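You operate a simulated robot arm through the tools that you are given. There is no shell and no other tool.

You run a simulated robot arm. Do the job below in one go: nothing can be reset, and whatever is moved stays where it is left.

## Task
Seat the blue-band die on the wash rack and scrub the cake off.
Fine: down in its nest; wet the brush on the soak pad, put it back and shut the lid; the die stays there. Set down upright: wash brush. What is to be rubbed or washed off counts as gone when no trace of it is left.

Only the result counts: the job must be done as asked and must still hold three seconds after the hand-in. Knocking over, shifting, dropping, spilling or breaking anything else fails it. Lids that push on must go on centred and level and be pressed home; caps that screw on are set level and turned clockwise until they are tight.

## Robot
A 7-joint arm with a two-finger parallel gripper, fixed in place. Base frame: the origin is at the foot of the arm, x ahead of it, y to its left, z up; the work surface is at about z = 850. Lengths are in mm, angles in rad, forces in N, time in s.
With the tool pointing down near the work surface it reaches from about 380 to 800 mm from the base axis. Its first joint turns from -2.496 to 2.496 rad. Payload 3 kg.
Tool frame: the origin (TCP) lies between the finger pads and is the grasp point; the fingertips stand 30 mm ahead of it; z points along the fingers, y is the line along which they close. Largest opening 110 mm; finger width 20, thickness 10; the body of the gripper, 48 by 112 mm, starts 55 mm behind the TCP.
Orientation is that of the tool frame in the base frame, as a unit quaternion [w, x, y, z]. With the fingers straight down and closing along the base's y, the tool's x points along the base's -x, its y along +y and its z along -z.

## Interface
- The arm moves only by the tool step_arm. Its argument "series" is a list of rows, each an object (a shift or turn left out is 0, a gripper value left out holds the last) with "dr": the turn, a rotation vector about the tool's x, y, z in rad, a list of three; "travel": the shift along the tool's x, y, z in mm, a list of three; "hand": the opening in per cent of the stroke, from 0 (shut) to 100 (fully open). In form: [{"dr": [wx, wy, wz], "travel": [tx, ty, tz], "hand": hand}, ...]. A call has 1 to 20 rows; each row shifts and turns the commanded pose from where the row before left it, along the tool's axes as they then stand. Rows are played at 5 a second. More than 50 mm and 0.15 rad between two rows, or a gripper value outside its range, and nothing of the call is played. A pose out of reach is approached as far as the arm can. The call stops where the force on the tool passes 50 N (or 10 N more than at its start, if that is more) or the arm is blocked; 0.2 s more then pass. The fingers move at their own pace (about 153 mm/s each) and stop on an object; they squeeze with about 30 N. The grip force told is the motor's: it shows also when the fingers shut on nothing. Time passes only in rows, and 0.2 s behind the last, so rows that do not move let the fingers close. It gives the time, the measured TCP pose, the force on the tool (base axes), the opening and the grip force at its end, in the units of the frame above (readings bear some noise), with the torque about the TCP (base axes, N m) and any sound that the robot's microphone picked up, and new pictures: "pictures" is both (left out), scene, wrist or none.
- Cameras (640 x 400 px; columns grow to the right, rows downward): "scene" is fixed at [218.5, -647.1, 1645.6]; the picture's right is [0.68, -0.73, 0.00], its down [-0.45, -0.42, -0.78] and it looks along [0.57, 0.54, -0.62] (base axes); focal length 360 px, centre (320, 200). "wrist" rides on the gripper at [72, 17, -103] in the tool frame; the picture's right is [-0.23, 0.97, 0.00], its down [-0.76, -0.18, -0.62] and it looks along [-0.61, -0.14, 0.78] (tool axes); focal length 222 px, centre (320, 200).
- lift_body(by): slides the trunk up (or, below 0, down) by that many mm; the arm rides with it, the base frame stays. It gives what a move gives, with no picture.
- point_at(camera, pixels): for up to 12 pixels [column, row] of the newest picture of that camera ("zoom" is the newest enlarged one), the place [x, y, z] in the base frame of the surface seen there, good to about 2 mm. It takes no simulated time.
- zoom(camera, box): a new picture of the part [left, top, right, bottom] of that camera's present view, enlarged. It takes no simulated time.
- job_done(): hands the job in; it is judged then, once.

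Leave the gripper open and the arm clear of the work at the hand-in unless told otherwise.

The tools are called after "Call:" as a command line: name --argument value ..., lists and objects as JSON in quotes. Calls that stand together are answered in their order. step_arm: Moves the arm, as the interface text tells. Its arguments: {"type":"object","properties":{"series":{"type":"array"},"pictures":{"type":"string","enum":["both","scene","wrist","none"]}},"required":["series"]} The other tools are called the same way: lift_body (by) slides the trunk up or down; point_at (camera, pixels) gives the place of the surface under pixels of a picture; zoom (camera, box) takes an enlarged picture of a part of a camera's view; job_done () hands the job in.

At the start:

```text
time: 0.0
ee_pos: [438.6, -166.2, 1395.4]
ee_rot: [0.0, -0.001, 1.0, 0.0]
contact_force: [0.8, 0.1, 0.9]
torque: [0.02, 0.01, -0.02]
width: 109.8
grasp_force: 0.0
trunk travel left (down, up): [-425.0, 65.0]
```

scene: 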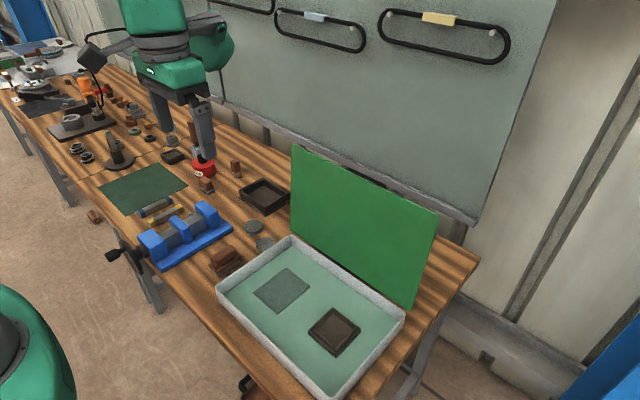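
wrist: 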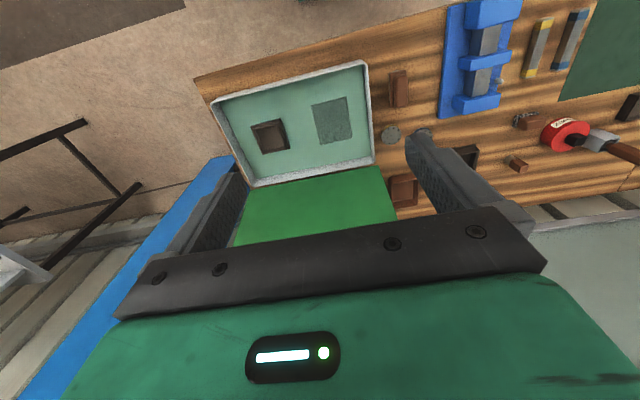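

I see a tray with a green hinged lid, a gray pad and a brown nest/brush in it, a blue vise and two dies with yellow and blue bands. I will zoom in to identify the pieces.

Call:
zoom --camera "scene" --box '[200, 220, 420, 400]'

Call:
zoom --camera "scene" --box '[90, 140, 290, 280]'

Call:
zoom --camera "wrist" --box '[360, 0, 640, 200]'

Call:
zoom --camera "wrist" --box '[190, 50, 430, 220]'

```text
2.22 times, centred on (310, 310) of scene
```

zoom: 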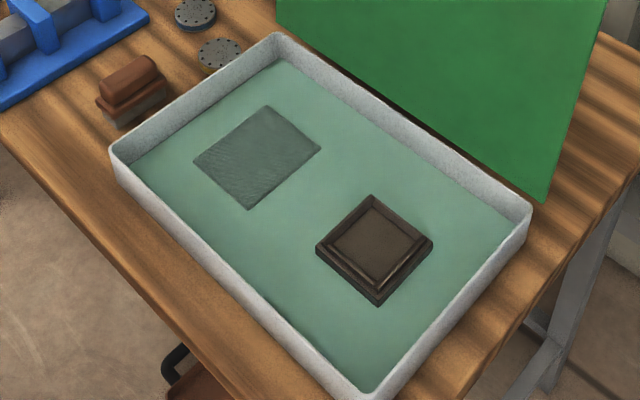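

```text
2.86 times, centred on (190, 210) of scene
```

zoom: 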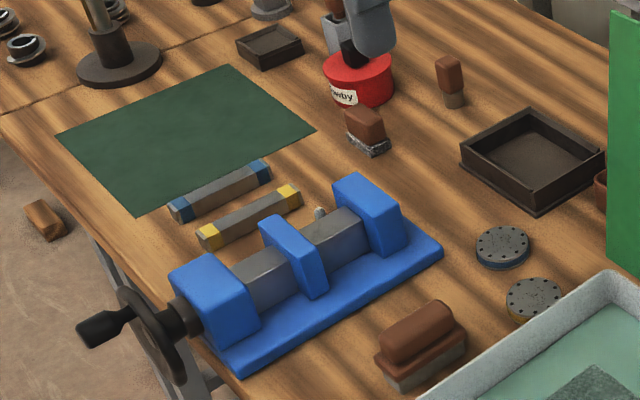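

```text
2.00 times, centred on (500, 100) of wrist
```

zoom: 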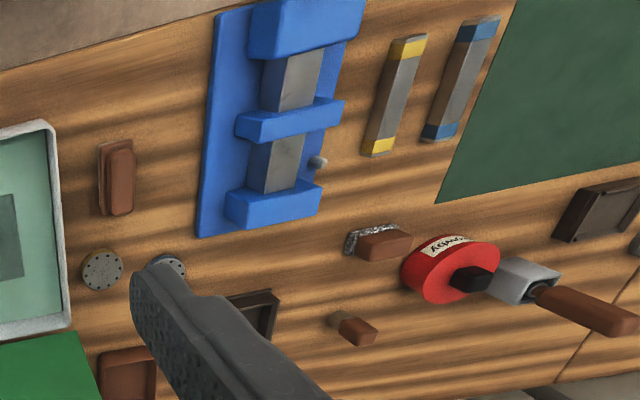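

```text
2.35 times, centred on (310, 135) of wrist
```

zoom: 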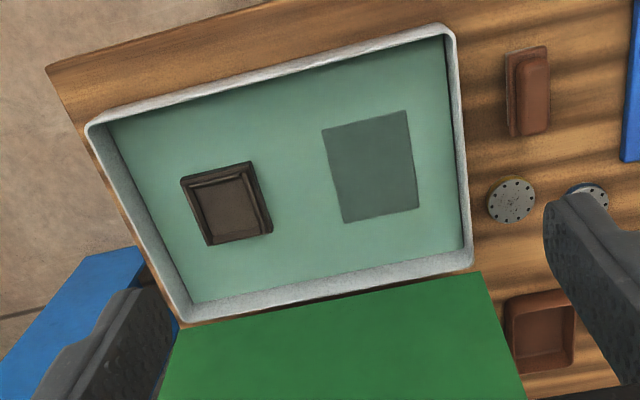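

The round discs near the tray carry a blue and a yellow band; the brush block stands beside the tray. I'll zoom closer on these and measure positions.

Call:
zoom --camera "scene" --box '[200, 200, 300, 280]'

Call:
point_at --camera "scene" --pixels '[[255, 226], [265, 243], [226, 255], [238, 263], [281, 290], [335, 330], [334, 311], [311, 330], [336, 353], [357, 331], [291, 238], [217, 291]]'

Call:
point_at --camera "scene" --pixels '[[403, 313], [322, 394], [292, 146], [438, 212], [414, 304], [291, 232], [263, 195], [205, 187], [237, 168], [300, 255], [380, 310], [309, 272]]'

Call:
zoom --camera "scene" --box '[290, 290, 380, 370]'

```text
5.00 times, centred on (250, 240) of scene
```

zoom: 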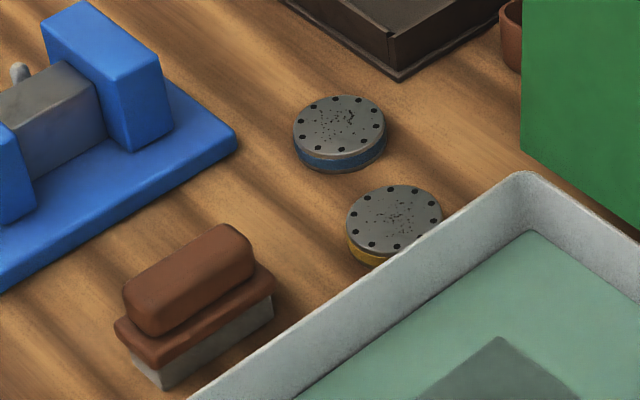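

```text
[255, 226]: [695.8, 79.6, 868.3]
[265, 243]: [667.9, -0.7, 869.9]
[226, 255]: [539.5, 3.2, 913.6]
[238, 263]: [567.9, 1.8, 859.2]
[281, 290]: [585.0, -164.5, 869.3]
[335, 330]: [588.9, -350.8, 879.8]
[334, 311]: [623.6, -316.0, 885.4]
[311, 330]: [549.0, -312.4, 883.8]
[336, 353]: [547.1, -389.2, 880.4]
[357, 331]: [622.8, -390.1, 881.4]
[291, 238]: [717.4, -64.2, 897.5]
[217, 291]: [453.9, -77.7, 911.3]
```

```text
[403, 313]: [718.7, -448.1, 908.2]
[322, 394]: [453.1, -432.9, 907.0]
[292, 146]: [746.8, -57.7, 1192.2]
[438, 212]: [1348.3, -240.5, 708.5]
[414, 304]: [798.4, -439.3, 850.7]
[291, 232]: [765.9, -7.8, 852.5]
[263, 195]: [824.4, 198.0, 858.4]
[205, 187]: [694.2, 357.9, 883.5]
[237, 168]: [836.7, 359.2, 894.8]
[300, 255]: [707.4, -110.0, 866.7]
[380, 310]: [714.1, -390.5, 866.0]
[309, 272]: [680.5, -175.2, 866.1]
```

```text
5.00 times, centred on (335, 330) of scene
```

zoom: 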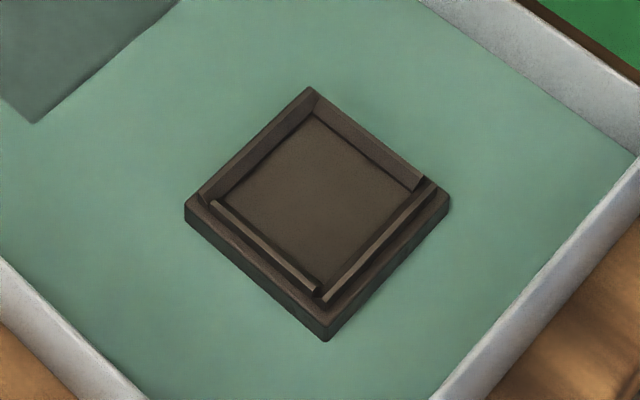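

The blue-band die sits at about (696, 80), the brush at (540, 3), and the rack nest at (586, -352). I'm moving above the blue die to look at it from the wrist.

Call:
step_arm --series '[{"travel": [-21, 20.5, 24.6], "hand": 100}, {"travel": [-21, 20.5, 24.6]}, {"travel": [-21, 20.5, 24.6]}, {"travel": [-21, 20.5, 24.6]}, {"travel": [-21, 20.5, 24.6]}, {"travel": [-21, 20.5, 24.6]}, {"travel": [-21, 20.5, 24.6]}, {"travel": [-21, 20.5, 24.6]}, {"travel": [-21, 20.5, 24.6]}, {"travel": [-21, 20.5, 24.6]}, {"travel": [-21, 20.5, 24.6]}, {"travel": [-21, 20.5, 24.6]}, {}]'

```text
time: 2.8
ee_pos: [690.5, 80.2, 1100.4]
ee_rot: [-0.001, -0.001, 1.0, 0.0]
contact_force: [0.4, 0.2, -0.9]
torque: [-0.01, 0.03, 0.03]
width: 110.2
grasp_force: 0.0
trunk travel left (down, up): [-425.0, 65.0]
```

scene: 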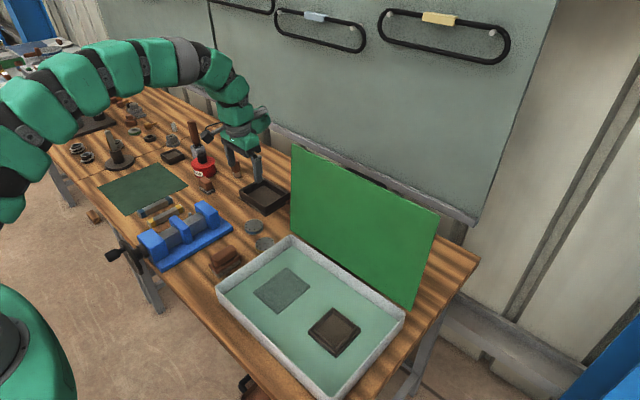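
wrist: 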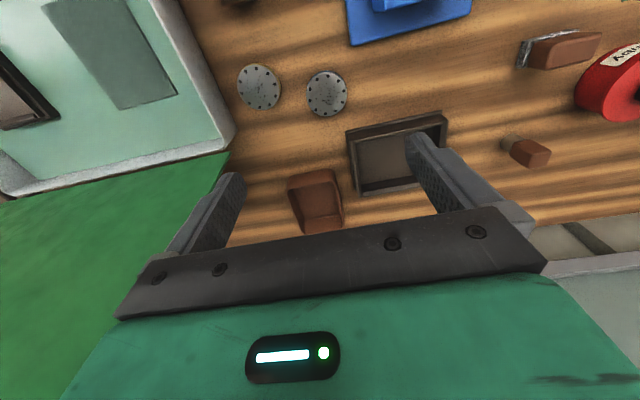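

The blue-band die is at wrist pixel (326, 93). I'm zooming to find its exact centre.

Call:
zoom --camera "wrist" --box '[230, 45, 390, 145]'

Call:
point_at --camera "wrist" --pixels '[[326, 93], [309, 93], [343, 93], [326, 75], [326, 111], [259, 86], [320, 200], [347, 125], [395, 160], [430, 10], [232, 150], [340, 130]]'

```text
4.00 times, centred on (310, 95) of wrist
```

zoom: 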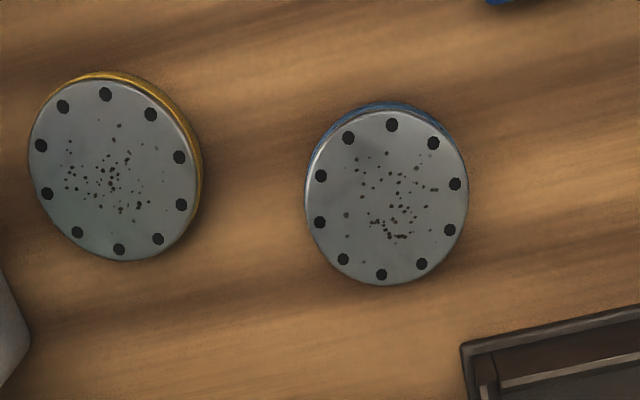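

```text
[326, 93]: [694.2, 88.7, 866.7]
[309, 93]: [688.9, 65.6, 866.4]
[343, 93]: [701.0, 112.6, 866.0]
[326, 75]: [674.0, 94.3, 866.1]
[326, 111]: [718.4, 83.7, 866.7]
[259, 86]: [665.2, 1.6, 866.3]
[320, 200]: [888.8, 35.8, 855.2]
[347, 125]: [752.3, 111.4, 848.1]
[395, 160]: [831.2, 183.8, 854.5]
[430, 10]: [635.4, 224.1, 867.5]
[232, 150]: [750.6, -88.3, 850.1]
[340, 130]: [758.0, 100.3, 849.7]
```

I'm measuring the die face's edges and centre in the zoomed picture.

Call:
point_at --camera "zoom" --pixels '[[387, 197], [308, 200], [464, 190], [390, 115], [383, 282], [350, 125], [430, 270], [440, 130], [332, 262]]'

```text
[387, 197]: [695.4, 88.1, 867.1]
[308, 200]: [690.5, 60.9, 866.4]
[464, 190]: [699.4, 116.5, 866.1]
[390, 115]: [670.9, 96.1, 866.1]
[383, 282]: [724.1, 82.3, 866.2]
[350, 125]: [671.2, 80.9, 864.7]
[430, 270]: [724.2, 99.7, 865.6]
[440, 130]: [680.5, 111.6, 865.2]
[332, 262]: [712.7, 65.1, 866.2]
```

The die is centred at about (697, 89) with a diameter near 57 and its top at z 866. Before picking it, I'll look at the nest from above.

Call:
step_arm --series '[{"travel": [30, 0, 0]}, {"travel": [10, -36, 1.7]}, {"travel": [10, -36, 1.7]}, {"travel": [10, -36, 1.7]}, {"travel": [10, -36, 1.7]}, {"travel": [10, -36, 1.7]}, {"travel": [10, -36, 1.7]}, {"travel": [10, -36, 1.7]}, {"travel": [10, -36, 1.7]}, {"travel": [10, -36, 1.7]}, {"travel": [10, -36, 1.7]}, {"travel": [0, -36, 1.7]}, {"travel": [0, -36, 1.7]}, {}]'

```text
time: 5.8
ee_pos: [560.0, -352.0, 1080.5]
ee_rot: [-0.001, 0.0, 1.0, 0.0]
contact_force: [1.3, 0.2, -0.7]
torque: [-0.01, 0.04, -0.02]
width: 110.0
grasp_force: 0.0
trunk travel left (down, up): [-425.0, 65.0]
```

scene: 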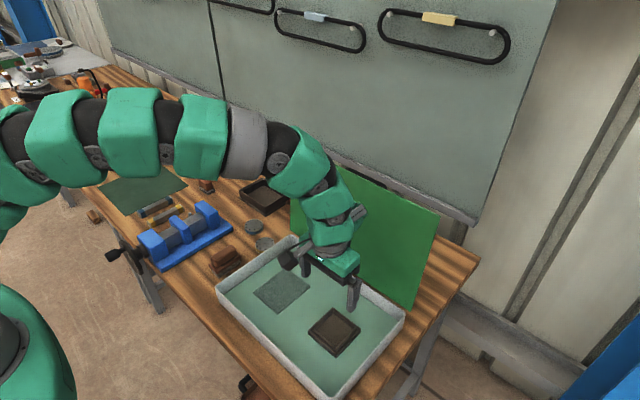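
wrist: 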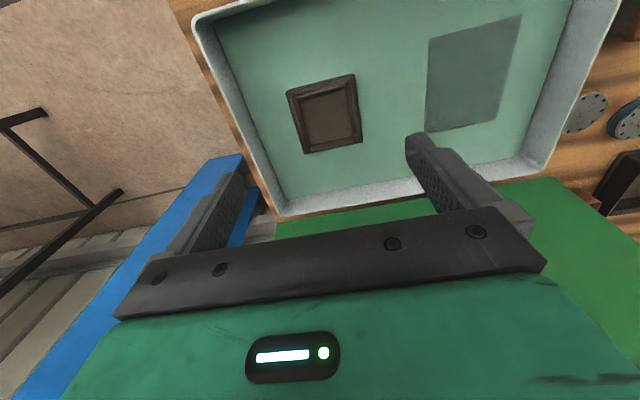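

I'm zooming on the nest at (326, 114) and on the pad.

Call:
zoom --camera "wrist" --box '[276, 64, 376, 164]'

Call:
point_at --camera "wrist" --pixels '[[429, 40], [521, 15], [509, 113], [425, 131], [475, 75], [195, 20], [283, 212], [535, 172], [215, 50], [400, 100], [570, 195], [350, 214]]'

```text
4.00 times, centred on (326, 114) of wrist
```

zoom: 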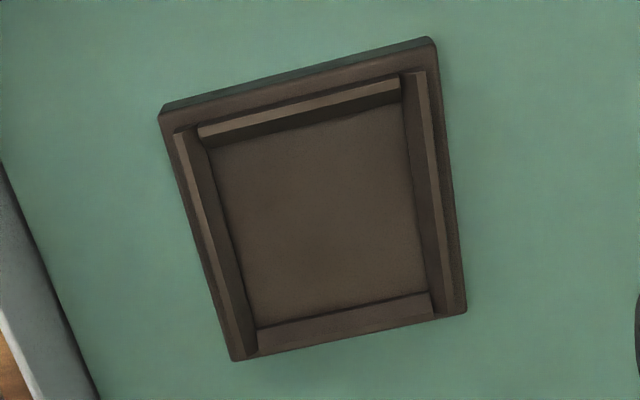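

```text
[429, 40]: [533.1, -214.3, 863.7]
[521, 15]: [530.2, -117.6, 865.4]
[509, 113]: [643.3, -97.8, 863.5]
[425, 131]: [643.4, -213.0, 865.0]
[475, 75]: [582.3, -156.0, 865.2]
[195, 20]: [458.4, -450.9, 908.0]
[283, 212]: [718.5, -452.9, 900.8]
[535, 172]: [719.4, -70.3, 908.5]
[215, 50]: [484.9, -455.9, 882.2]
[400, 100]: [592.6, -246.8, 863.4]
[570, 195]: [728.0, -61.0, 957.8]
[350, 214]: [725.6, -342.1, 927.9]
```

Measuring the nest's rails, floor and outer edges in the zoom.

Call:
point_at --camera "zoom" --pixels '[[320, 210], [217, 225], [197, 225], [182, 170], [430, 180], [445, 180], [412, 190], [300, 112], [300, 104], [345, 318], [300, 320], [325, 120]]'

Call:
point_at --camera "zoom" --pixels '[[163, 115], [433, 45], [466, 305], [235, 360], [212, 150], [400, 105], [425, 290], [255, 320], [180, 135], [418, 75], [440, 308], [247, 355]]'

```text
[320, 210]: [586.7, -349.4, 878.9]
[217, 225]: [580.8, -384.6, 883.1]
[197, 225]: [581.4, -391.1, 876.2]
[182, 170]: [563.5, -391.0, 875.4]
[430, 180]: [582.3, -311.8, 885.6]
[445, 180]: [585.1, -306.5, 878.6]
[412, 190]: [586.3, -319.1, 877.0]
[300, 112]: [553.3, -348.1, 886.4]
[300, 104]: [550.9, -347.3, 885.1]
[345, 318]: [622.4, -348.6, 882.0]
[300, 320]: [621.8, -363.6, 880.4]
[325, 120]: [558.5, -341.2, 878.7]
```

```text
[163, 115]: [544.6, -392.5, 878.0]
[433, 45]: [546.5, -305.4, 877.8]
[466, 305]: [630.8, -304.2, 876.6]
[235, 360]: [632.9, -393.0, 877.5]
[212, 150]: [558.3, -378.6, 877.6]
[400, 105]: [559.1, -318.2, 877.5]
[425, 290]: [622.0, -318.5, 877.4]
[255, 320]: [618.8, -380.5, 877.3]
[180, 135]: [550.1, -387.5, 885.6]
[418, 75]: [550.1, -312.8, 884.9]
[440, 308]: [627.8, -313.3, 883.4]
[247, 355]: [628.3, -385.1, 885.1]
```

The nest floor is at z 877.5, the rails rise to about 885.5, and the opening is about 62 mm square, centred at (588.5, -349). The soak pad is centred at (586, -156) at z 865. I'm going back over the blue die with the fingers at about 80 mm.

Call:
step_arm --series '[{"travel": [-11.4, 36.75, 0]}, {"travel": [-11.4, 36.75, 0]}, {"travel": [-11.4, 36.75, 0]}, {"travel": [-11.4, 36.75, 0]}, {"travel": [-11.4, 36.75, 0]}, {"travel": [-11.4, 36.75, 0]}, {"travel": [-11.4, 36.75, 0]}, {"travel": [-11.4, 36.75, 0]}, {"travel": [-11.4, 36.75, 0]}, {"travel": [-11.4, 36.75, 0]}, {"travel": [-11.4, 36.75, 0], "hand": 73}, {"travel": [-11.4, 36.75, 0]}, {"travel": [0, 0, 40]}, {"travel": [0, 0, 40]}, {"travel": [0, 0, 40]}, {}]'

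```text
time: 9.2
ee_pos: [695.8, 89.8, 959.2]
ee_rot: [-0.001, 0.0, 1.0, 0.001]
contact_force: [0.3, -0.2, 0.6]
torque: [0.0, 0.01, 0.01]
width: 80.1
grasp_force: 0.1
trunk travel left (down, up): [-425.0, 65.0]
```

scene: 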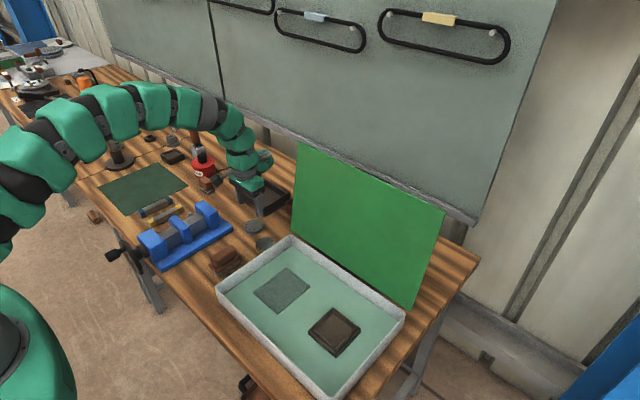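
wrist: 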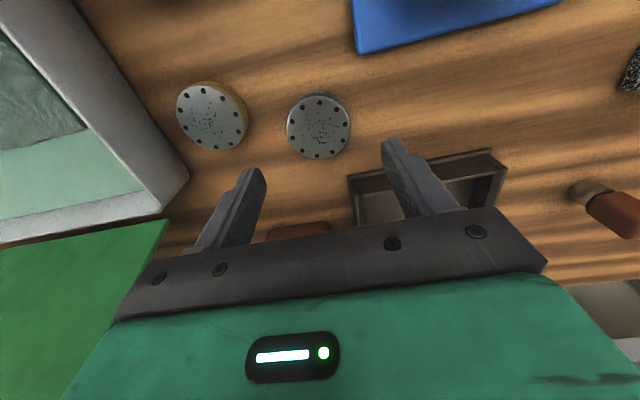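

The die lies between the fingers at wrist pixel (319, 126). The lid seems to have leaned back a little, so I'll check that as well as the die's centre.

Call:
zoom --camera "wrist" --box '[260, 80, 380, 170]'

Call:
point_at --camera "scene" --pixels '[[300, 146], [440, 214], [418, 300], [370, 200], [330, 180], [415, 210]]'

Call:
point_at --camera "wrist" --pixels '[[288, 126], [349, 126], [319, 96], [319, 157], [298, 104], [340, 148], [341, 104], [297, 149], [319, 126], [350, 80], [300, 180]]'

```text
4.44 times, centred on (320, 125) of wrist
```

zoom: 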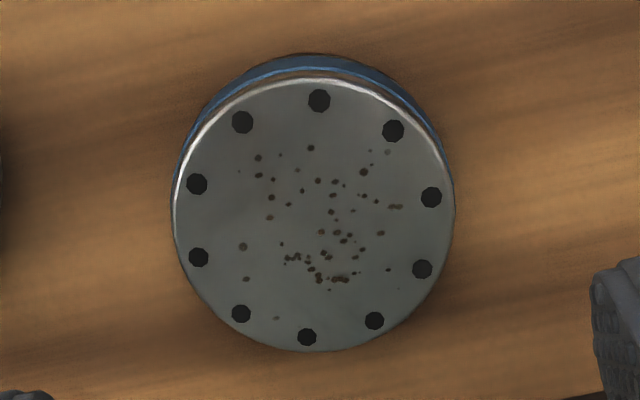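

```text
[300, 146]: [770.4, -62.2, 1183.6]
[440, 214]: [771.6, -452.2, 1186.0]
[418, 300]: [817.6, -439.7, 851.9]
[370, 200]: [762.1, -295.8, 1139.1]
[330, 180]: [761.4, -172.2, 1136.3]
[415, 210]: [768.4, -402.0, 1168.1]
```

```text
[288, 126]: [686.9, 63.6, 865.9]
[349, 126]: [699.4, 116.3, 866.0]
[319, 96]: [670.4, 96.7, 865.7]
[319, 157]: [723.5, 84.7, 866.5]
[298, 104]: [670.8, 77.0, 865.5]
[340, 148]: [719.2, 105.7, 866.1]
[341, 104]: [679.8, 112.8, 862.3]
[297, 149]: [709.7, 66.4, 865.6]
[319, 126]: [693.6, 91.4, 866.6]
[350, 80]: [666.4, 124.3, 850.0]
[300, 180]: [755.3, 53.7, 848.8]
```

The die is centred at (697, 90), and the lid now leans a little further back, so I'll keep clear of it. I'm lowering so the tips stand about 9 mm above the table and gripping the die.

Call:
step_arm --series '[{"travel": [-1, 0, 30]}, {"travel": [0, 0, 25]}, {"travel": [0, 0, 16.2]}, {}]' --pictures "both"

```text
time: 10.2
ee_pos: [696.8, 90.2, 889.2]
ee_rot: [0.0, -0.001, 1.0, 0.0]
contact_force: [1.0, 0.8, -0.5]
torque: [-0.03, -0.01, 0.0]
width: 80.5
grasp_force: 0.0
trunk travel left (down, up): [-425.0, 65.0]
```

scene: 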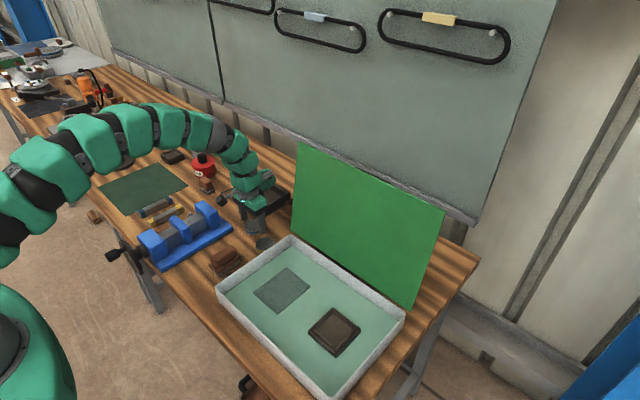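
wrist: 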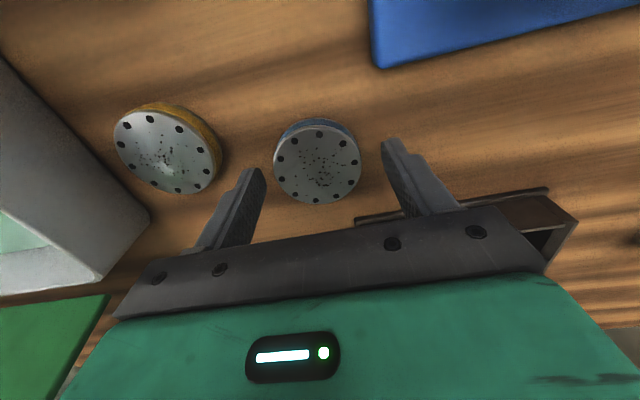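

The fingers straddle the die at (317, 162). I'm closing.

Call:
step_arm --series '[{"hand": 50}, {"hand": 40}, {"hand": 40}, {"hand": 40}]' --pictures "wrist"

```text
time: 11.2
ee_pos: [696.9, 89.7, 887.7]
ee_rot: [0.0, -0.001, 1.0, -0.001]
contact_force: [1.1, 1.3, 1.1]
torque: [0.07, -0.04, 0.06]
width: 57.1
grasp_force: 30.2
trunk travel left (down, up): [-425.0, 65.0]
```

wrist: 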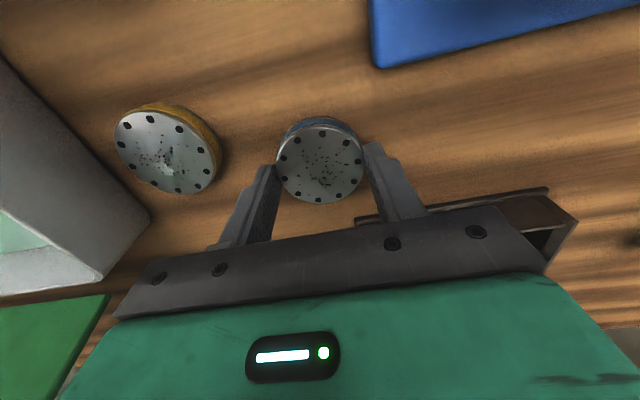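

It's gripped at 57.1 mm and 30 N. I'm lifting it straight up, backing away from the lid and then moving over the nest.

Call:
step_arm --series '[{"travel": [0, 0, -10]}, {"travel": [0, 0, -30]}, {"travel": [0, 0, -40]}, {"travel": [0, 0, -40]}, {"travel": [36, 0, 0]}, {"travel": [36, 0, 0]}, {"travel": [36, 0, 0]}, {"travel": [0, -30, 0]}, {"travel": [0, -30, 0]}, {}]'

Call:
step_arm --series '[{"travel": [0, -38, 0]}, {"travel": [0, -38, 0]}, {"travel": [0, -38, 0]}, {"travel": [0, -38, 0]}, {"travel": [0, -38, 0]}, {"travel": [0, -38, 0]}, {"travel": [0, -38, 0]}, {"travel": [0, -38, 0]}, {"travel": [0, -38, 0]}, {"travel": [0, -37, 0]}, {}]'

```text
time: 13.4
ee_pos: [590.1, 29.5, 1007.6]
ee_rot: [-0.001, -0.001, 1.0, 0.001]
contact_force: [0.2, 0.3, -3.9]
torque: [0.0, 0.01, -0.01]
width: 57.1
grasp_force: 29.6
trunk travel left (down, up): [-425.0, 65.0]
```

scene: 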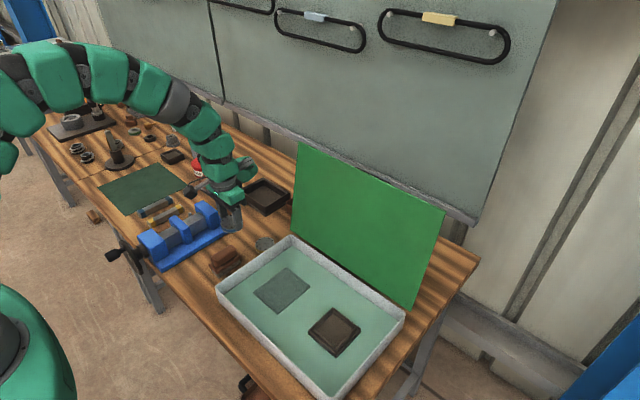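
wrist: 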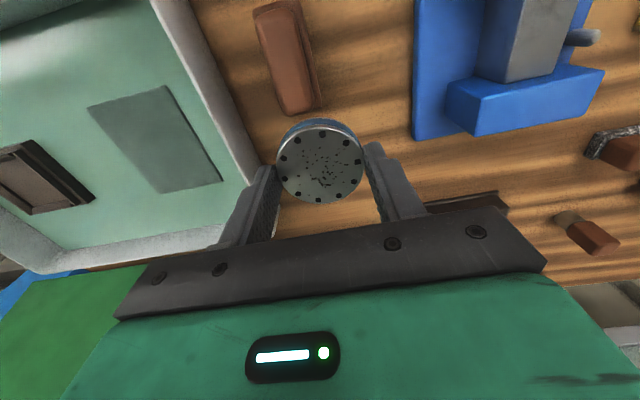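

```text
time: 15.8
ee_pos: [591.0, -348.3, 1007.7]
ee_rot: [-0.001, -0.002, 1.0, 0.0]
contact_force: [0.2, -0.1, -3.0]
torque: [0.03, 0.02, -0.02]
width: 56.9
grasp_force: 29.9
trunk travel left (down, up): [-425.0, 65.0]
```

scene: 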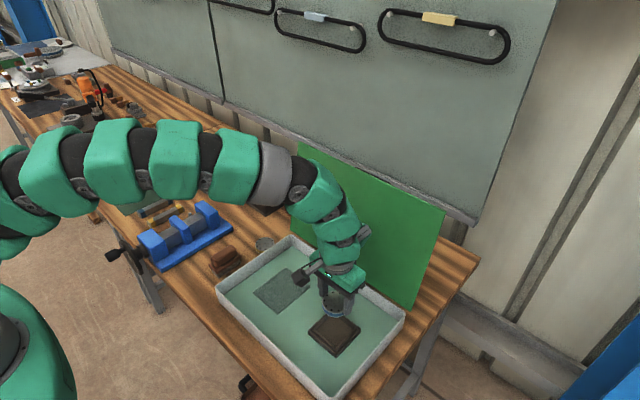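
wrist: 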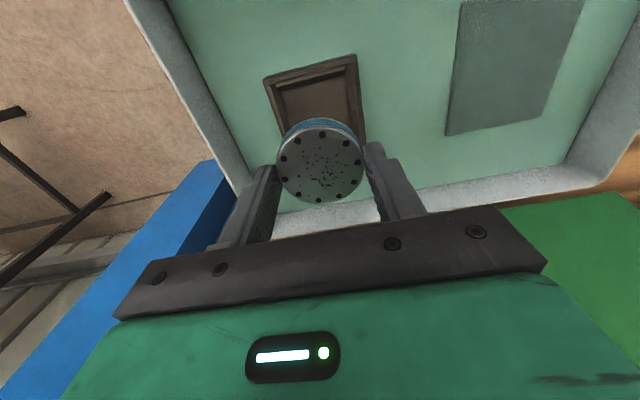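

The die is held over the nest. I'm checking where it sits in the grip.

Call:
point_at --camera "wrist" --pixels '[[320, 163], [279, 165], [361, 165], [318, 128], [322, 199], [292, 138], [350, 190], [348, 136], [290, 188], [262, 82], [357, 55], [310, 100]]'

```text
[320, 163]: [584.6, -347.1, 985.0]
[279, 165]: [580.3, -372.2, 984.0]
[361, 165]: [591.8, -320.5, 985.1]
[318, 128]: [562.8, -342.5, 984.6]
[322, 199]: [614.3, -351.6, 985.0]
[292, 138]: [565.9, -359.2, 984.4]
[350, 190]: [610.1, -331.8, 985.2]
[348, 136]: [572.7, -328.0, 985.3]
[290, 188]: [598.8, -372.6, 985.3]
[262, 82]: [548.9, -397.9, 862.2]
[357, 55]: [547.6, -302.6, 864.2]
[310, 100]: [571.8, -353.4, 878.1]
```

The die centre is at about (588.4, -347.5), so it needs about -1.3 in y. I'm lowering to just above the rails.

Call:
step_arm --series '[{"travel": [0, -1.2, 30]}, {"travel": [0, 0, 30]}, {"travel": [0, 0, 18]}, {}]'

```text
time: 16.8
ee_pos: [591.2, -351.0, 930.5]
ee_rot: [0.0, -0.001, 1.0, -0.001]
contact_force: [-0.1, -0.2, -2.6]
torque: [0.03, 0.03, -0.01]
width: 57.0
grasp_force: 29.9
trunk travel left (down, up): [-425.0, 65.0]
```

scene: 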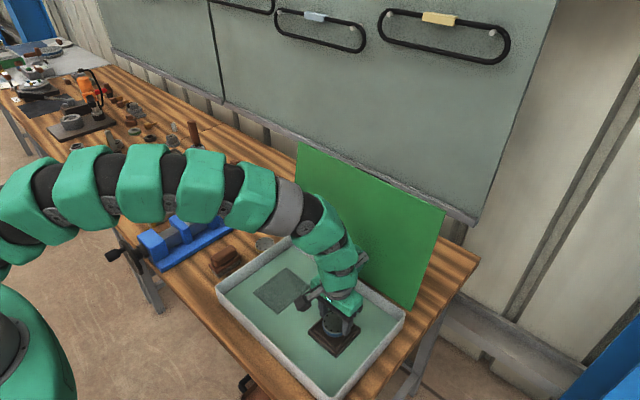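
wrist: 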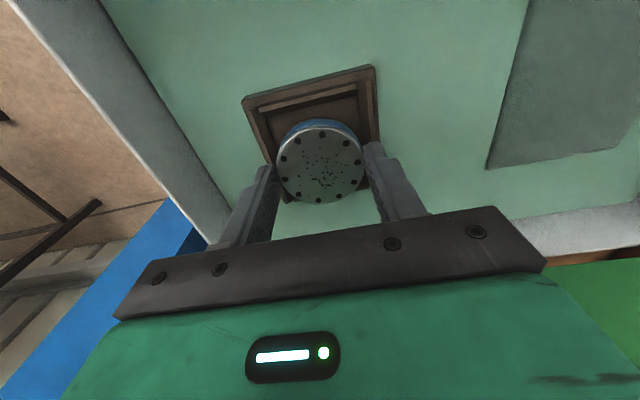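

I'm zooming to check the die against the nest rails.

Call:
zoom --camera "wrist" --box '[230, 55, 400, 215]'

Call:
point_at --camera "wrist" --pixels '[[243, 102], [374, 66], [381, 140], [263, 155], [279, 165], [361, 165], [318, 130], [322, 199], [290, 188], [350, 190], [275, 105], [345, 86]]'

```text
2.50 times, centred on (315, 135) of wrist
```

zoom: 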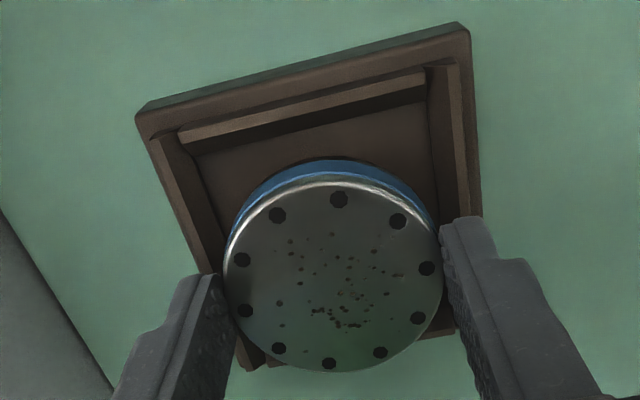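

```text
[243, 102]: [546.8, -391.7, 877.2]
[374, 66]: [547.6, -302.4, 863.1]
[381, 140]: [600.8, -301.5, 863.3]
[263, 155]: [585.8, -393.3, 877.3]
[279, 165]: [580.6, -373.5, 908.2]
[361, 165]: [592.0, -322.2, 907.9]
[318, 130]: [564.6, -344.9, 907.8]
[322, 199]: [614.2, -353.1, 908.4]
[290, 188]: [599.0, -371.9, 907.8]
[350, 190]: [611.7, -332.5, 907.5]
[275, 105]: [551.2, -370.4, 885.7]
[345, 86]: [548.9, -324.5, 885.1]
```

The die is centred over the nest within 1 mm. I'm lowering it the last 13 mm gently.

Call:
step_arm --series '[{"travel": [0, 0, 5]}, {"travel": [0, 0, 4]}, {"travel": [0, 0, 2]}, {"travel": [0, 0, 1.5]}, {}]'

```text
time: 18.0
ee_pos: [589.6, -350.7, 919.1]
ee_rot: [0.0, -0.001, 1.0, 0.0]
contact_force: [0.8, 2.3, -0.6]
torque: [0.01, -0.02, -0.01]
width: 57.1
grasp_force: 30.1
trunk travel left (down, up): [-425.0, 65.0]
```

scene: 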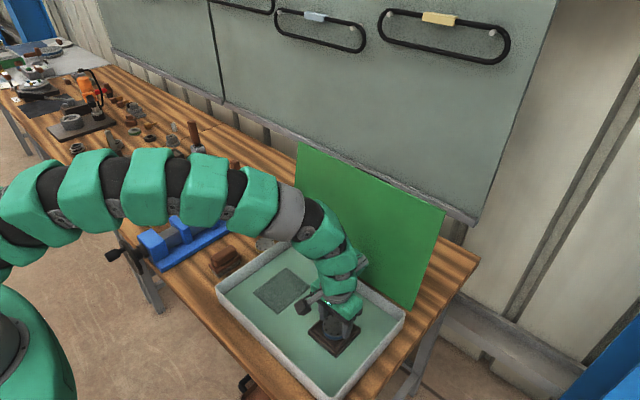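
wrist: 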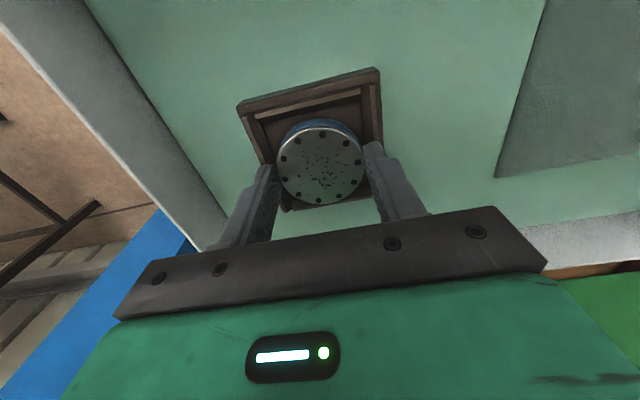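

The load has eased, with a small sideways force of about 2 N. I'm checking the die's height and the gap to the rails.

Call:
zoom --camera "wrist" --box '[230, 55, 400, 215]'

Call:
point_at --camera "wrist" --pixels '[[320, 165], [279, 165], [361, 165], [318, 130], [322, 202], [290, 188], [350, 190], [300, 165], [340, 160]]'

```text
2.50 times, centred on (315, 135) of wrist
```

zoom: 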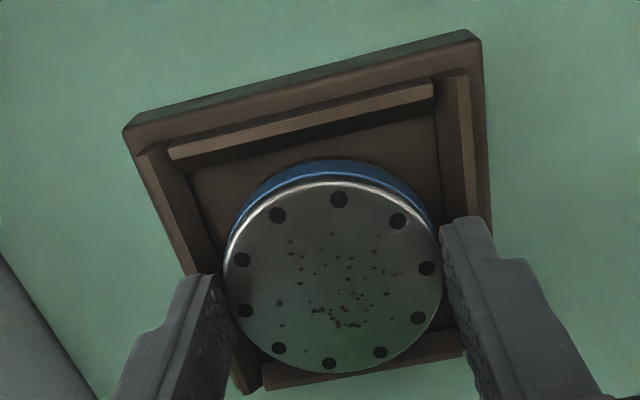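

```text
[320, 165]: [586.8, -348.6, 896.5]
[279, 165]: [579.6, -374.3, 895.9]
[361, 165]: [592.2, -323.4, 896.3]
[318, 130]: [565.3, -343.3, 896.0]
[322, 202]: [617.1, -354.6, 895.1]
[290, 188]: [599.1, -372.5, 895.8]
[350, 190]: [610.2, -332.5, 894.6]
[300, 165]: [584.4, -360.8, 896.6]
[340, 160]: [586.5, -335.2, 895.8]
```

The die top is at 896, about 1.5 mm above being seated. I'm lowering a bit more and then releasing.

Call:
step_arm --series '[{"travel": [0, 0, 1]}, {"travel": [0, 0, 0.7]}, {}]' --pictures "wrist"

```text
time: 18.8
ee_pos: [589.5, -350.8, 916.5]
ee_rot: [0.001, 0.0, 1.0, 0.0]
contact_force: [-0.9, -0.2, 1.5]
torque: [0.03, 0.16, -0.08]
width: 57.0
grasp_force: 30.2
trunk travel left (down, up): [-425.0, 65.0]
```

wrist: 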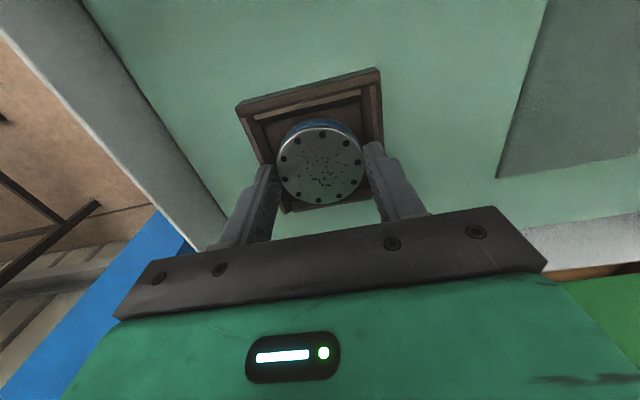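

The force is now slightly upward, so the die has touched the floor. I'm opening the fingers a bit and rising.

Call:
step_arm --series '[{"hand": 58}, {"hand": 66}, {"travel": [0, 0, -20]}, {"travel": [0, 0, -30]}, {"travel": [0, 0, -40]}, {"travel": [20, 0, -40]}, {}]'

```text
time: 20.4
ee_pos: [571.2, -349.1, 1047.5]
ee_rot: [0.0, 0.0, 1.0, -0.001]
contact_force: [-0.1, -0.2, 0.0]
torque: [-0.01, 0.01, 0.02]
width: 72.5
grasp_force: 0.0
trunk travel left (down, up): [-425.0, 65.0]
```

scene: 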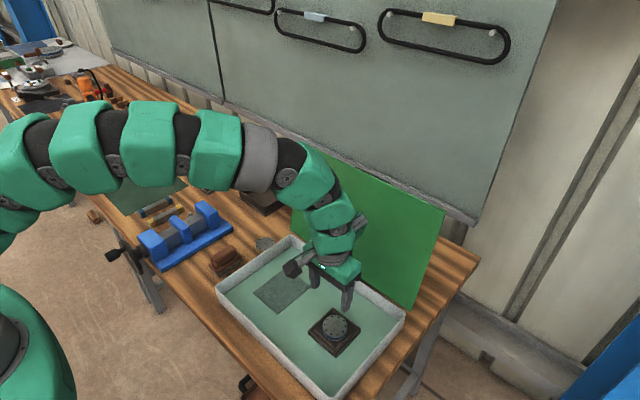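
wrist: 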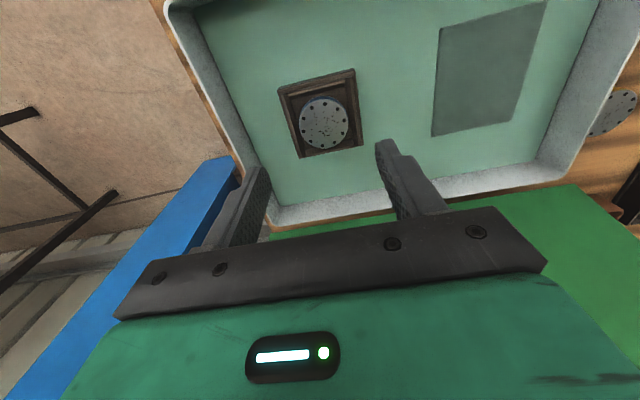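

I'm zooming on the seated die to confirm its height.

Call:
zoom --camera "wrist" --box '[266, 62, 376, 164]'

Call:
point_at --camera "wrist" --pixels '[[323, 123], [303, 123], [344, 123], [322, 101], [324, 145], [310, 107], [338, 138], [290, 95], [350, 80]]'

Call:
zoom --camera "scene" --box '[290, 290, 380, 370]'

```text
3.92 times, centred on (321, 113) of wrist
```

zoom: 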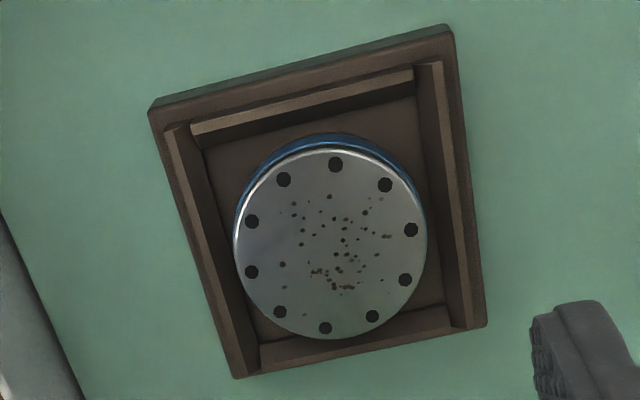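

```text
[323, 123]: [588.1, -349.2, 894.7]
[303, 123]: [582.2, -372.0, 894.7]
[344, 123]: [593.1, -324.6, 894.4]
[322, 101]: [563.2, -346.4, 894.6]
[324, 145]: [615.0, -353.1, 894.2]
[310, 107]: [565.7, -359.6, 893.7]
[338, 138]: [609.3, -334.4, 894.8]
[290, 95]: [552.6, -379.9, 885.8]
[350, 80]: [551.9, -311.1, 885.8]
```

```text
5.00 times, centred on (335, 330) of scene
```

zoom: 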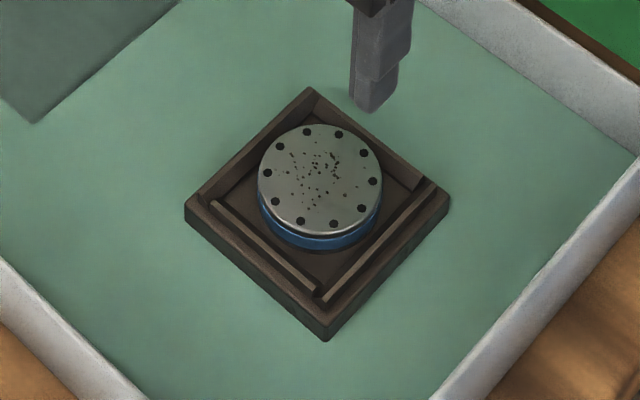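

The die is seated: its top is at 894.5 and it is centred at (588.7, -349.5). Next I'm moving over the brush near (540, 3).

Call:
step_arm --series '[{"travel": [4, 35.2, 0], "hand": 73}, {"travel": [4, 35.2, 0]}, {"travel": [4, 35.2, 0]}, {"travel": [4, 35.2, 0]}, {"travel": [4, 35.2, 0]}, {"travel": [4, 35.2, 0]}, {"travel": [4, 35.2, 0]}, {"travel": [4, 35.2, 0]}, {"travel": [4, 35.2, 0]}, {"travel": [4, 35.2, 0]}, {}]'

```text
time: 22.8
ee_pos: [530.6, 3.0, 1046.9]
ee_rot: [0.0, 0.0, 1.0, 0.0]
contact_force: [0.2, 0.3, -0.1]
torque: [-0.02, 0.0, -0.02]
width: 80.2
grasp_force: 0.1
trunk travel left (down, up): [-425.0, 65.0]
```

scene: 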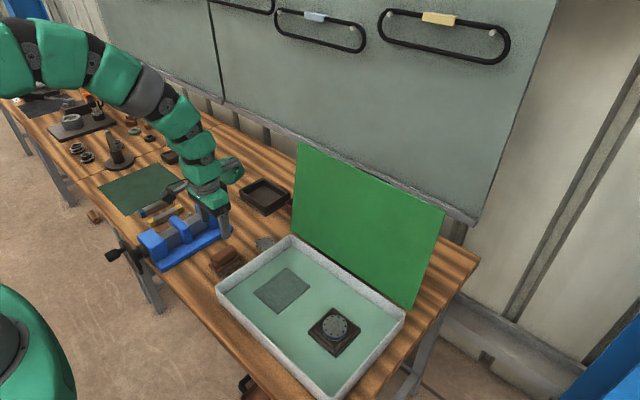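
wrist: 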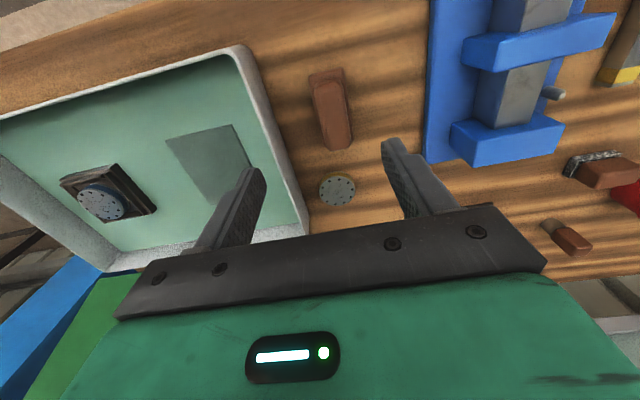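

The brush is at wrist pixel (331, 108). I'm zooming and measuring it.

Call:
zoom --camera "wrist" --box '[280, 55, 380, 165]'

Call:
zoom --camera "wrist" --box '[520, 120, 640, 280]'

Call:
zoom --camera "scene" --box '[195, 235, 265, 290]'

```text
3.64 times, centred on (330, 110) of wrist
```

zoom: 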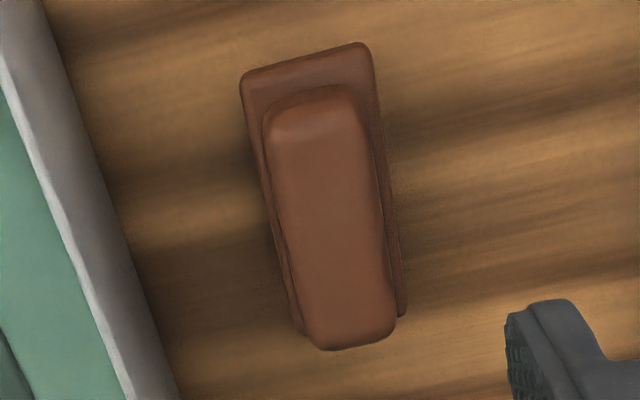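

```text
2.50 times, centred on (580, 200) of wrist
```

zoom: 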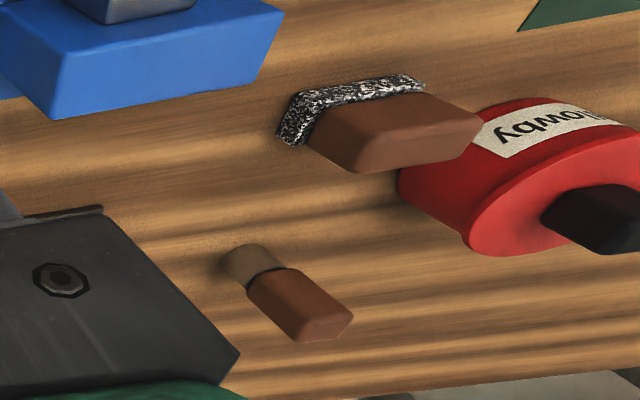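

```text
7.27 times, centred on (230, 262) of scene
```

zoom: 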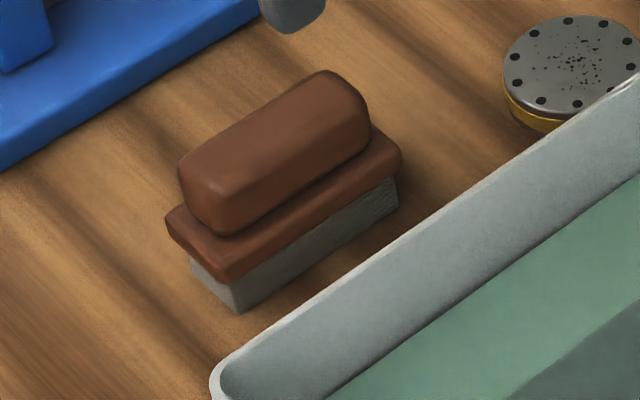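

The large soft-bristled block is the wash brush; the others are a wire brush and a small round brush. I'm measuring its handle and base edges.

Call:
zoom --camera "wrist" --box '[280, 55, 380, 165]'

Call:
point_at --camera "zoom" --pixels '[[275, 190], [380, 180], [325, 185], [265, 130], [360, 105], [310, 340], [388, 330], [247, 75], [367, 48], [402, 310], [300, 325], [315, 92]]'

Call:
point_at --camera "scene" --pixels '[[222, 268], [239, 251], [227, 275], [217, 270], [216, 265], [238, 258], [223, 258], [231, 253]]'

```text
3.64 times, centred on (330, 110) of wrist
```

zoom: 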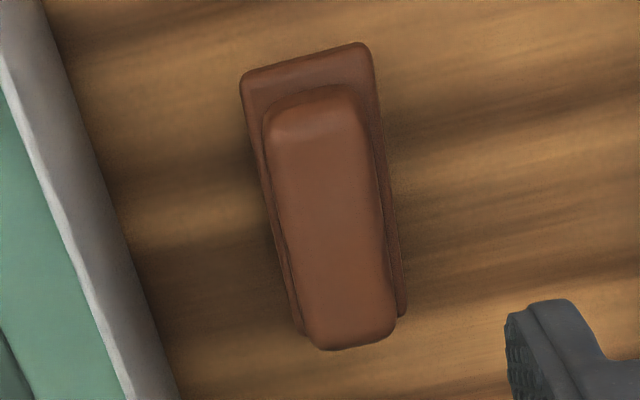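

```text
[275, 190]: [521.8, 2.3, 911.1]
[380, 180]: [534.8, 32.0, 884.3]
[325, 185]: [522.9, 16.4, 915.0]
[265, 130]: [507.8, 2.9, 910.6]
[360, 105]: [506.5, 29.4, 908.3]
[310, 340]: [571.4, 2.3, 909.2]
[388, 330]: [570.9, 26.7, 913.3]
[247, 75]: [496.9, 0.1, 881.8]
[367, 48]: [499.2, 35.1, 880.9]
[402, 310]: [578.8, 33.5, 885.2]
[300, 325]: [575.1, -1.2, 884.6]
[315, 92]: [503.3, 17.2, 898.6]
```

```text
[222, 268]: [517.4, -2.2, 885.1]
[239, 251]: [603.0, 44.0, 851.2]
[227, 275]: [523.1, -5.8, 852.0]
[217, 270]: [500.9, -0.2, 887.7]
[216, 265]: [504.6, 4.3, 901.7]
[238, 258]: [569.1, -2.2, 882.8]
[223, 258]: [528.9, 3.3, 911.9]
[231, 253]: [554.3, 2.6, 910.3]
```

The brush plate spans x 495–581 and y -2–36, with its top at 885. The handle is 28 mm wide, centred at (538, 16.5), top at 915. I'm lowering around the handle with a 60 mm opening.

Call:
step_arm --series '[{"travel": [-7.4, 13.5, 0], "hand": 55}, {"travel": [0, 0, 40]}, {"travel": [0, 0, 40]}, {"travel": [0, 0, 30]}, {"travel": [0, 0, 16]}, {}]'

```text
time: 24.2
ee_pos: [537.5, 16.5, 920.2]
ee_rot: [0.0, -0.001, 1.0, 0.0]
contact_force: [0.7, -0.3, -0.2]
torque: [0.02, 0.0, 0.0]
width: 60.7
grasp_force: 0.0
trunk travel left (down, up): [-425.0, 65.0]
```

scene: 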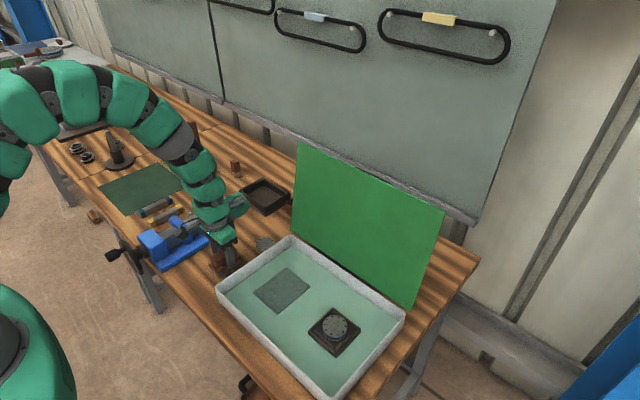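
wrist: 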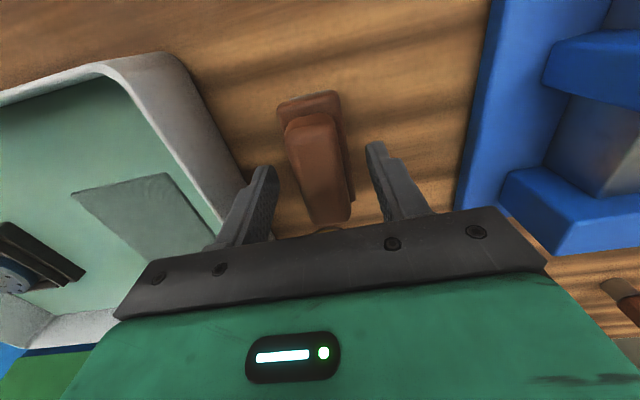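

The fingers straddle the handle. I'm closing on it.

Call:
step_arm --series '[{"hand": 30}, {"hand": 15}, {"hand": 15}, {"hand": 15}]' --pictures "wrist"

```text
time: 25.2
ee_pos: [537.6, 15.3, 921.0]
ee_rot: [0.0, -0.001, 1.0, -0.001]
contact_force: [0.7, 0.4, 1.4]
torque: [0.04, -0.09, 0.03]
width: 29.6
grasp_force: 30.2
trunk travel left (down, up): [-425.0, 65.0]
```

wrist: 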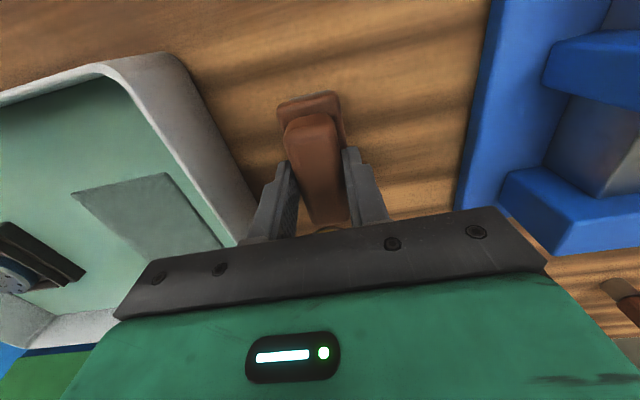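

The brush is gripped at 29.6 mm. I'm lifting it 100 mm and moving over the soak pad at (586, -156).

Call:
step_arm --series '[{"travel": [0, 0, -10]}, {"travel": [0, 0, -30]}, {"travel": [0, 0, -40]}, {"travel": [0, 0, -20]}, {"travel": [-9.6, -34.5, 0]}, {"travel": [-9.6, -34.5, 0]}, {"travel": [-9.6, -34.5, 0]}, {"travel": [-9.6, -34.5, 0]}, {"travel": [-9.6, -34.5, 0]}, {}]'

```text
time: 27.4
ee_pos: [585.1, -158.6, 1021.2]
ee_rot: [-0.001, -0.001, 1.0, 0.0]
contact_force: [-0.7, -0.9, -0.4]
torque: [0.05, 0.03, -0.01]
width: 30.0
grasp_force: 30.0
trunk travel left (down, up): [-425.0, 65.0]
```

scene: 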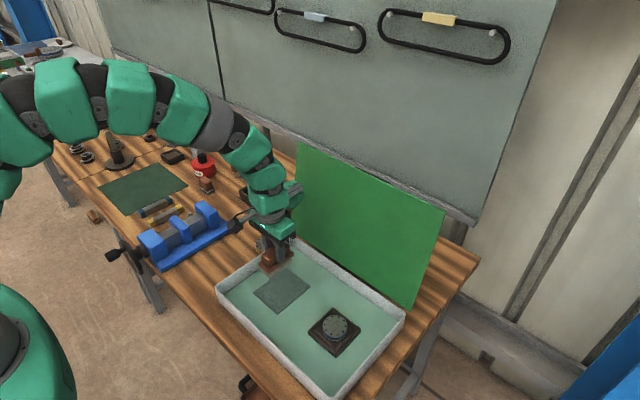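
wrist: 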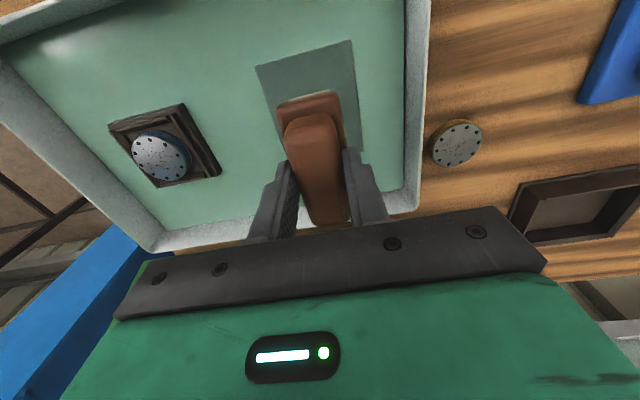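

The brush is over the pad. I'm lowering to just above it and then pressing gently.

Call:
step_arm --series '[{"travel": [0, 0, 30]}, {"travel": [0, 0, 30]}, {"travel": [0, 0, 20]}, {"travel": [0, 0, 2]}, {"travel": [0, 0, 1.5]}, {"travel": [0, 0, 1.5]}, {}]'

```text
time: 29.0
ee_pos: [585.7, -157.6, 937.3]
ee_rot: [0.001, -0.001, 1.0, -0.001]
contact_force: [1.9, -0.2, 25.0]
torque: [0.02, 0.16, -0.02]
width: 29.6
grasp_force: 30.5
trunk travel left (down, up): [-425.0, 65.0]
```

scene: 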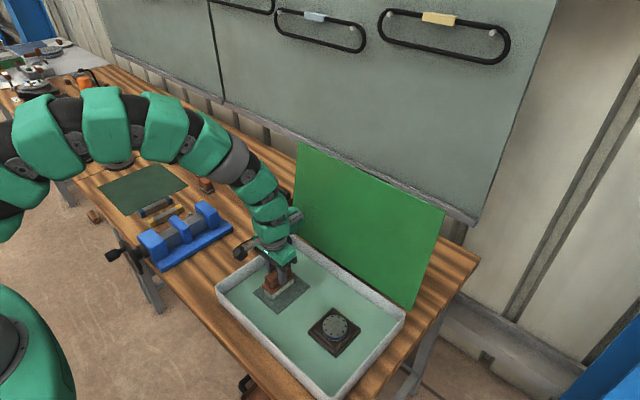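
wrist: 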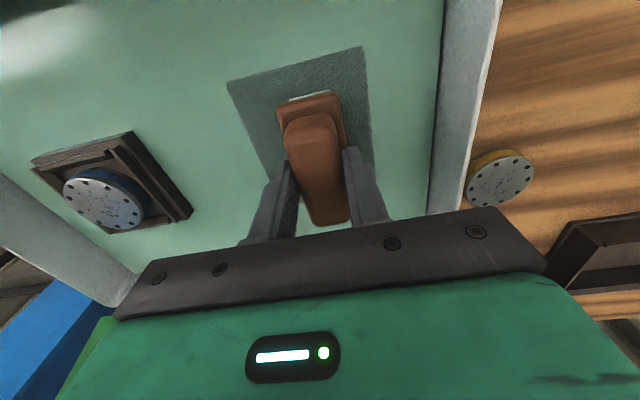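

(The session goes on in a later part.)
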